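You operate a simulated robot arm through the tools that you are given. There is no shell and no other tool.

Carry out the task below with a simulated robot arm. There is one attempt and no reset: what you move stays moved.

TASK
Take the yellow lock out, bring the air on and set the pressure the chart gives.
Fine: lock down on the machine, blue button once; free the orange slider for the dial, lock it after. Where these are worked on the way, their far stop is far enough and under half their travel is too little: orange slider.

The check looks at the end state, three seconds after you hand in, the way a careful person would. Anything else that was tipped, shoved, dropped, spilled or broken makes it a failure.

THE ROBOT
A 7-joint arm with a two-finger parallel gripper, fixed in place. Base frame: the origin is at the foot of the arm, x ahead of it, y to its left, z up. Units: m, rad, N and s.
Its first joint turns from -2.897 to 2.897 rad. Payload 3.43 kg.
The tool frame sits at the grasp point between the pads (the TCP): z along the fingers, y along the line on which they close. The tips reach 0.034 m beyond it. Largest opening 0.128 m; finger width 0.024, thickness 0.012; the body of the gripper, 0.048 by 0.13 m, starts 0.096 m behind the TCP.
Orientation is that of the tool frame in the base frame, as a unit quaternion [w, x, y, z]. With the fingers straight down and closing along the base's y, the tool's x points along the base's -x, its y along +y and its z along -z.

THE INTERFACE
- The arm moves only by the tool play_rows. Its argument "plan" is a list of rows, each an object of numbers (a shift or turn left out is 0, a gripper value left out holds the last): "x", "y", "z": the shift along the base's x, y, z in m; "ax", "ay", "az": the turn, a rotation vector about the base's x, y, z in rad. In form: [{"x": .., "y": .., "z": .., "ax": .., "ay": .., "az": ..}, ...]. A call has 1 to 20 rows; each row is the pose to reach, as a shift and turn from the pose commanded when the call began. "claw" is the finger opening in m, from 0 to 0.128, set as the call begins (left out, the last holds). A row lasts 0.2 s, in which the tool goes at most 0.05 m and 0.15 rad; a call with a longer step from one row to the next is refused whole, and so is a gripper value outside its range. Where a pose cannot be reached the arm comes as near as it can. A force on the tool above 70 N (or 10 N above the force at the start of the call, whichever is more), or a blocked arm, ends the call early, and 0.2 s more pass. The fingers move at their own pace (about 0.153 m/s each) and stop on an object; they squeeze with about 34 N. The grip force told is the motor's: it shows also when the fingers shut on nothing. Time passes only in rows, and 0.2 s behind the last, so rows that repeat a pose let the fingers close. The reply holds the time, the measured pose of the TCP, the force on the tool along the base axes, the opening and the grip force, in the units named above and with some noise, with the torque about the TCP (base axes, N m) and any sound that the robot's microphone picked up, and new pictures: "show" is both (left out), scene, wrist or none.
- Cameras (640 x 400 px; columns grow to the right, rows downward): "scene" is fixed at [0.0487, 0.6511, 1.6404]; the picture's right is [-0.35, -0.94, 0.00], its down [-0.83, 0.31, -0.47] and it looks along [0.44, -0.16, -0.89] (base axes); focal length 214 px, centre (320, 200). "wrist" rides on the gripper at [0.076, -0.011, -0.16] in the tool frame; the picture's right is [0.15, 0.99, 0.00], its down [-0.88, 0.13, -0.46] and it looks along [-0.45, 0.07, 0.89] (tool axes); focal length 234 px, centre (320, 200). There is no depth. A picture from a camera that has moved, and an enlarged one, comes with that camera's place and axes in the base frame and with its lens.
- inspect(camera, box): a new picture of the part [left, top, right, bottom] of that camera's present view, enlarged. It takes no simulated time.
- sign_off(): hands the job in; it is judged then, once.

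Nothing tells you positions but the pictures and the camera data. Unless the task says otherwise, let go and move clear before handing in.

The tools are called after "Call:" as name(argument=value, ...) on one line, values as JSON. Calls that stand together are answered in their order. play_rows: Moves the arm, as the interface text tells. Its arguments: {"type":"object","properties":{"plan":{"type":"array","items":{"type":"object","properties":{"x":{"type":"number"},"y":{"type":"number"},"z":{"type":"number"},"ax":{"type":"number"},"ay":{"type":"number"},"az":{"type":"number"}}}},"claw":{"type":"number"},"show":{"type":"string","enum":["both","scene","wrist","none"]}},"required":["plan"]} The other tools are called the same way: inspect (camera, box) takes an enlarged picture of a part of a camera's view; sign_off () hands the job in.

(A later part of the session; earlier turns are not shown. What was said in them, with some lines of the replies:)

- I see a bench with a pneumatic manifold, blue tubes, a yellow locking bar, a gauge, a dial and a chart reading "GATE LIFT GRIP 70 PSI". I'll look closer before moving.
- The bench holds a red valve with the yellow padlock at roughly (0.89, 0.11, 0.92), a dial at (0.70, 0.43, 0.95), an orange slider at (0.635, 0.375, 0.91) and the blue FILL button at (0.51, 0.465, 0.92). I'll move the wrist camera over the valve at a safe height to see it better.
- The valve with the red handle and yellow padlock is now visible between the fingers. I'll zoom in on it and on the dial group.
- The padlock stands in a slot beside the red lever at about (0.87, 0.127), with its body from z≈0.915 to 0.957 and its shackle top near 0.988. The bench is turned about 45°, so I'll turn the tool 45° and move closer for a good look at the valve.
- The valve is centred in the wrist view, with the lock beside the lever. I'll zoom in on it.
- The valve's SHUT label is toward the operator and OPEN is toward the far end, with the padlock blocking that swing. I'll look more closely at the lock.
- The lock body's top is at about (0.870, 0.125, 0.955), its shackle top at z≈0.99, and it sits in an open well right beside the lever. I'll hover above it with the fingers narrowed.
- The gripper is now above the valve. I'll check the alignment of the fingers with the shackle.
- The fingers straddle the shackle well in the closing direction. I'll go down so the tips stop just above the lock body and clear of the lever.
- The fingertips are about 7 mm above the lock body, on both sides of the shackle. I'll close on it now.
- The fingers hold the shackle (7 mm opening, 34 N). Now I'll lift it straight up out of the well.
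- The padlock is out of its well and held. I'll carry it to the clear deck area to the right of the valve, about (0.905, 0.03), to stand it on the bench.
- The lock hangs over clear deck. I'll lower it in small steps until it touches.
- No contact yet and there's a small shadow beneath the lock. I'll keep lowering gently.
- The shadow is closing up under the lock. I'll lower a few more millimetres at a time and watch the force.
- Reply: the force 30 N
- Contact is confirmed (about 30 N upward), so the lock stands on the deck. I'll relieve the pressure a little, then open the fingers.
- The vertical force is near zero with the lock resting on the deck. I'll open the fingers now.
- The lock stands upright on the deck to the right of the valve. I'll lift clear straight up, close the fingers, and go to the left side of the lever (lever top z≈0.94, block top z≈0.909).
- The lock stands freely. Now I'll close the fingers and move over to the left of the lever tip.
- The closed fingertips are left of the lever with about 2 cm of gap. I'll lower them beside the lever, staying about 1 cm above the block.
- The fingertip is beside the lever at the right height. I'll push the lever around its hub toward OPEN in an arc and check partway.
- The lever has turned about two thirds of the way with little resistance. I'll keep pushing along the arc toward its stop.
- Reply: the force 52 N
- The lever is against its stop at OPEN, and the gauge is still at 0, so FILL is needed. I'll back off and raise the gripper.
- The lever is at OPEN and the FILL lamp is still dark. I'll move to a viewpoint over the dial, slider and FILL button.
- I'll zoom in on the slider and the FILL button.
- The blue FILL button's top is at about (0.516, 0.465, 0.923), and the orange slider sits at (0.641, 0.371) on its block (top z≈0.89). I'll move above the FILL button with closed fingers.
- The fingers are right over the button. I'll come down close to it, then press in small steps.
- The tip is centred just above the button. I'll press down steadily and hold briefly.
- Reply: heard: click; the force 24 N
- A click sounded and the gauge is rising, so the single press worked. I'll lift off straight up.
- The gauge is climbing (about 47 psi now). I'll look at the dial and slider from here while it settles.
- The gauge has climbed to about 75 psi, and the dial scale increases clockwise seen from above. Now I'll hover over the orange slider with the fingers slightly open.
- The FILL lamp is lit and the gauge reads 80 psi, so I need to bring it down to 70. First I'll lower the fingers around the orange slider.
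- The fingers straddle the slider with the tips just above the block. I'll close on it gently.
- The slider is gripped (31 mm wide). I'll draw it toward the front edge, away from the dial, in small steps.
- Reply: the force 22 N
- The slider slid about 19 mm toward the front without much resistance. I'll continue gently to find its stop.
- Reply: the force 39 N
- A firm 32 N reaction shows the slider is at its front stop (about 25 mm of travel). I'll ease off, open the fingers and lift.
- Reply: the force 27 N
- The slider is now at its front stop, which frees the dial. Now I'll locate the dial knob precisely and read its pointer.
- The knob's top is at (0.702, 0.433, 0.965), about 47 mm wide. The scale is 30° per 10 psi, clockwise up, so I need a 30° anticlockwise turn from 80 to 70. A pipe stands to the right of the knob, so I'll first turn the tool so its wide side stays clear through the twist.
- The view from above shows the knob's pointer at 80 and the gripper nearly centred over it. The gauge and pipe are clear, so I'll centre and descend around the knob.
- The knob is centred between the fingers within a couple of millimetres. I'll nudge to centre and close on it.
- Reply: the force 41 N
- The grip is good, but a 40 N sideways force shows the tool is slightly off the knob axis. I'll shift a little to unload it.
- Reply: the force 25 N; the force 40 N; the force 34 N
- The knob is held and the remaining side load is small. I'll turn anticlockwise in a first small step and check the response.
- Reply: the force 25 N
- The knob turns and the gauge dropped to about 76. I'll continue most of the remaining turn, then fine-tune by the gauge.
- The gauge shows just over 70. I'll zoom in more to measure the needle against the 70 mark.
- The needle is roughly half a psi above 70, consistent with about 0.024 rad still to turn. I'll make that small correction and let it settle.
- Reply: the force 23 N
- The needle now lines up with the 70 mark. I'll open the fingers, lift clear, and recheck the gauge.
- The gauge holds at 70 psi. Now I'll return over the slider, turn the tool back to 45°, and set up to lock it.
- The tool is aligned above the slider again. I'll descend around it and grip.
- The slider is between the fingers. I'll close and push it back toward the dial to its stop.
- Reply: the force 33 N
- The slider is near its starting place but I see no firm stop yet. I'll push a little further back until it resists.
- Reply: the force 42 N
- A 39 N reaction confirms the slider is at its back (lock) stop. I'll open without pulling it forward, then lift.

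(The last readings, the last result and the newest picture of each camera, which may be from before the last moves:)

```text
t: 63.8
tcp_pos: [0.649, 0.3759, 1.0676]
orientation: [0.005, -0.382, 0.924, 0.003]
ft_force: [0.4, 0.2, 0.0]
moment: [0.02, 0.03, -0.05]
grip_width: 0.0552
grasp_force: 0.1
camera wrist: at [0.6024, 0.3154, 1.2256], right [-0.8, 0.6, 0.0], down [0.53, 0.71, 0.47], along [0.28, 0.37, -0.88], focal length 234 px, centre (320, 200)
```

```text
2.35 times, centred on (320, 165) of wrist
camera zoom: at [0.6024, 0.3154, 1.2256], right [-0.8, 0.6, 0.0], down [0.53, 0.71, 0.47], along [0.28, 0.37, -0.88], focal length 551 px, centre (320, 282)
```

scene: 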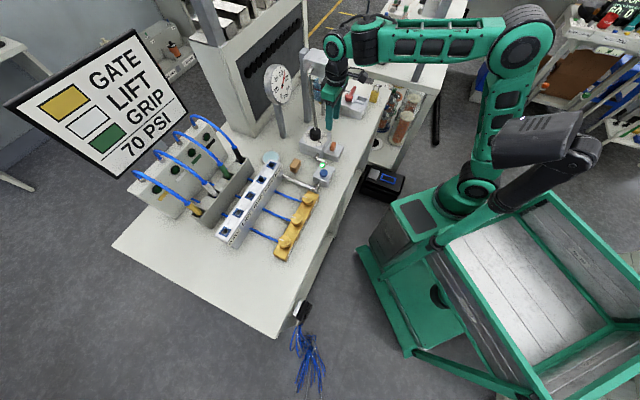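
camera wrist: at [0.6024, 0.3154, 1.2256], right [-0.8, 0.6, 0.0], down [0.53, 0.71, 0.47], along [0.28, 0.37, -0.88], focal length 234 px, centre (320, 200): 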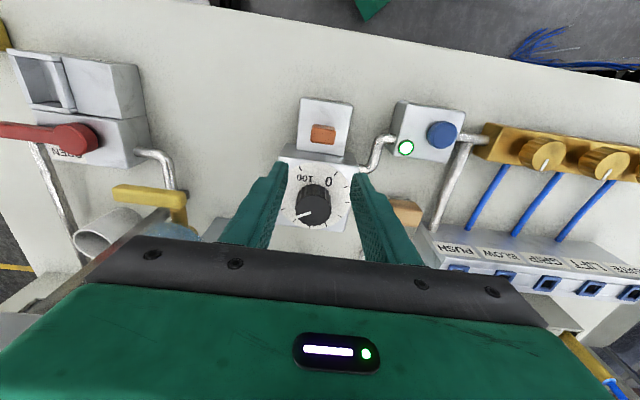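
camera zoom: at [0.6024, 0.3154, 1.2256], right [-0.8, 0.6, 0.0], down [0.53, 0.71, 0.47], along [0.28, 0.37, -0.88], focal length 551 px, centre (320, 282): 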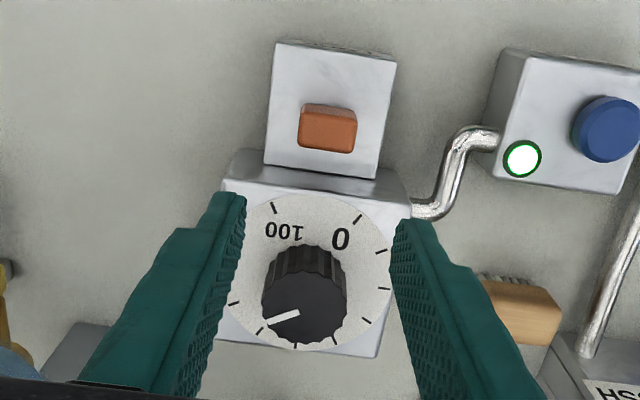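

The slider is back exactly where it started (locked), the gauge reads 70 and the lamp is lit. I'll move the arm clear of the bench and take a final look.

Call:
play_rows(plan=[{"x": -0.02, "y": -0.03, "z": 0.02}, {"x": -0.04, "y": -0.06, "z": 0.04}, {"x": -0.06, "y": -0.09, "z": 0.06}, {"x": -0.08, "y": -0.12, "z": 0.08}, {"x": -0.1, "y": -0.155, "z": 0.1}, {"x": -0.11, "y": -0.19, "z": 0.12}, {"x": -0.12, "y": -0.225, "z": 0.13}, {"x": -0.12, "y": -0.225, "z": 0.13}], show="both")

Call:
inspect(camera="scene", box=[250, 50, 400, 190])

Call:
inspect(camera="scene", box=[330, 65, 400, 125])

Call:
inspect(camera="scene", box=[272, 64, 296, 92])

```text
t: 65.6
tcp_pos: [0.5265, 0.1497, 1.194]
orientation: [0.005, -0.382, 0.924, 0.003]
ft_force: [0.4, 0.0, -0.8]
moment: [0.02, -0.01, 0.0]
grip_width: 0.0549
grasp_force: 0.0
camera wrist: at [0.4801, 0.0893, 1.353], right [-0.8, 0.6, 0.0], down [0.53, 0.71, 0.47], along [0.28, 0.37, -0.88], focal length 234 px, centre (320, 200)
```

scene: 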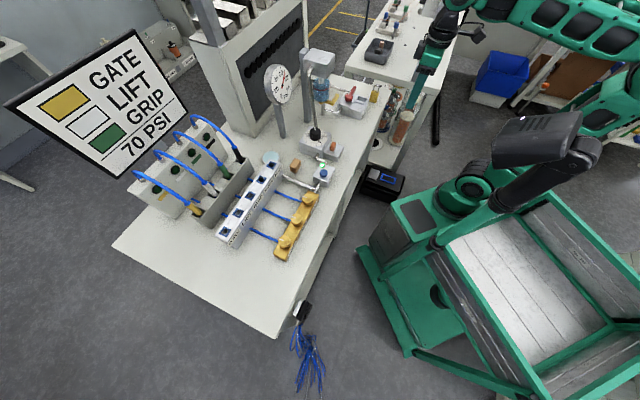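
wrist: 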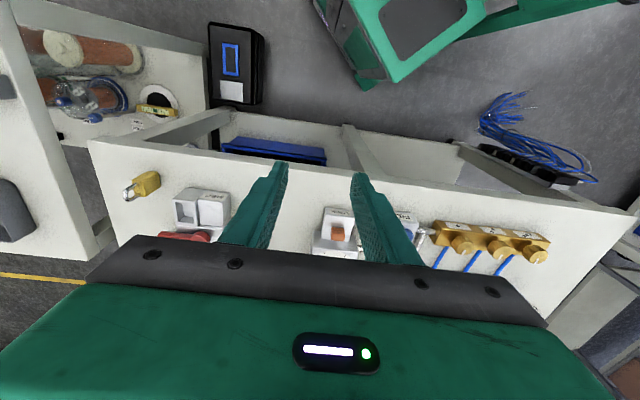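

```text
2.86 times, centred on (325, 120) of scene
camera zoom: at [0.0487, 0.6511, 1.6404], right [-0.35, -0.94, 0.0], down [-0.83, 0.31, -0.47], along [0.44, -0.16, -0.89], focal length 613 px, centre (306, 429)
```

zoom: 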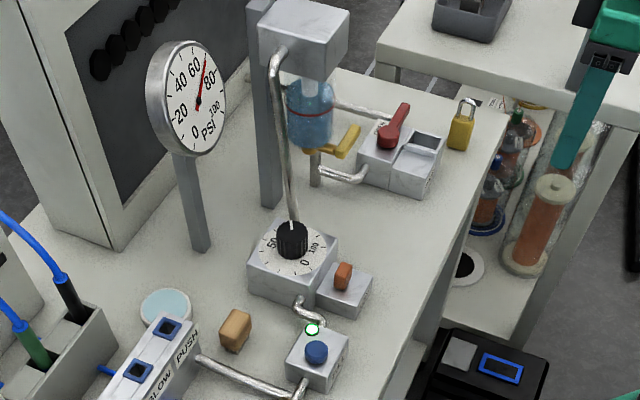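

```text
6.67 times, centred on (365, 95) of scene
camera zoom: at [0.0487, 0.6511, 1.6404], right [-0.35, -0.94, 0.0], down [-0.83, 0.31, -0.47], along [0.44, -0.16, -0.89], focal length 1430 px, centre (20, 900)
```

zoom: 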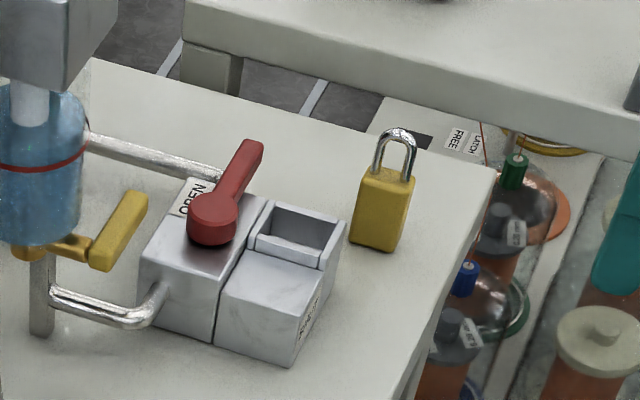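

```text
14.29 times, centred on (284, 78) of scene
camera zoom: at [0.0487, 0.6511, 1.6404], right [-0.35, -0.94, 0.0], down [-0.83, 0.31, -0.47], along [0.44, -0.16, -0.89], focal length 3064 px, centre (834, 1943)
```

zoom: 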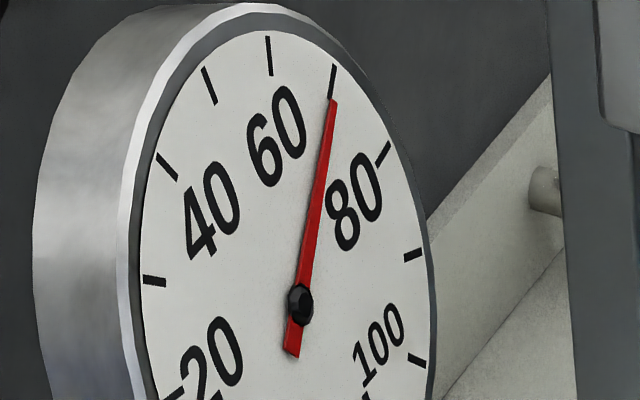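

Everything is in the requested state:
- The yellow lock stands on the bench beside the valve.
- The lever is at OPEN.
- FILL was pressed once and its lamp is lit.
- The gauge reads 70 PSI.
- The orange slider is locked again.

The arm is clear of the bench, so I'm handing in.

Call:
sign_off()

```text
The job is handed in.
```

I've handed the job in. The yellow lock is out, the air is on and the gauge reads 70 PSI, the pressure on the chart.

- **Lock:** I lifted it out of the valve and stood it upright on the bench, just to the right of the valve. I took "on the machine" to mean the bench top.
- **Air:** The red lever is turned to its stop at OPEN. I pressed the blue FILL button once, and its lamp is lit.
- **Pressure:** With the orange slider pulled to its front stop, I turned the dial down from 80 to 70. The needle still sat on the 70 mark in the last picture before I handed in.
- **Slider:** It is pushed back to its rear stop, in the same place it started.

I saw nothing else on the bench moved or knocked over. The gripper is empty and the arm is clear of the bench.
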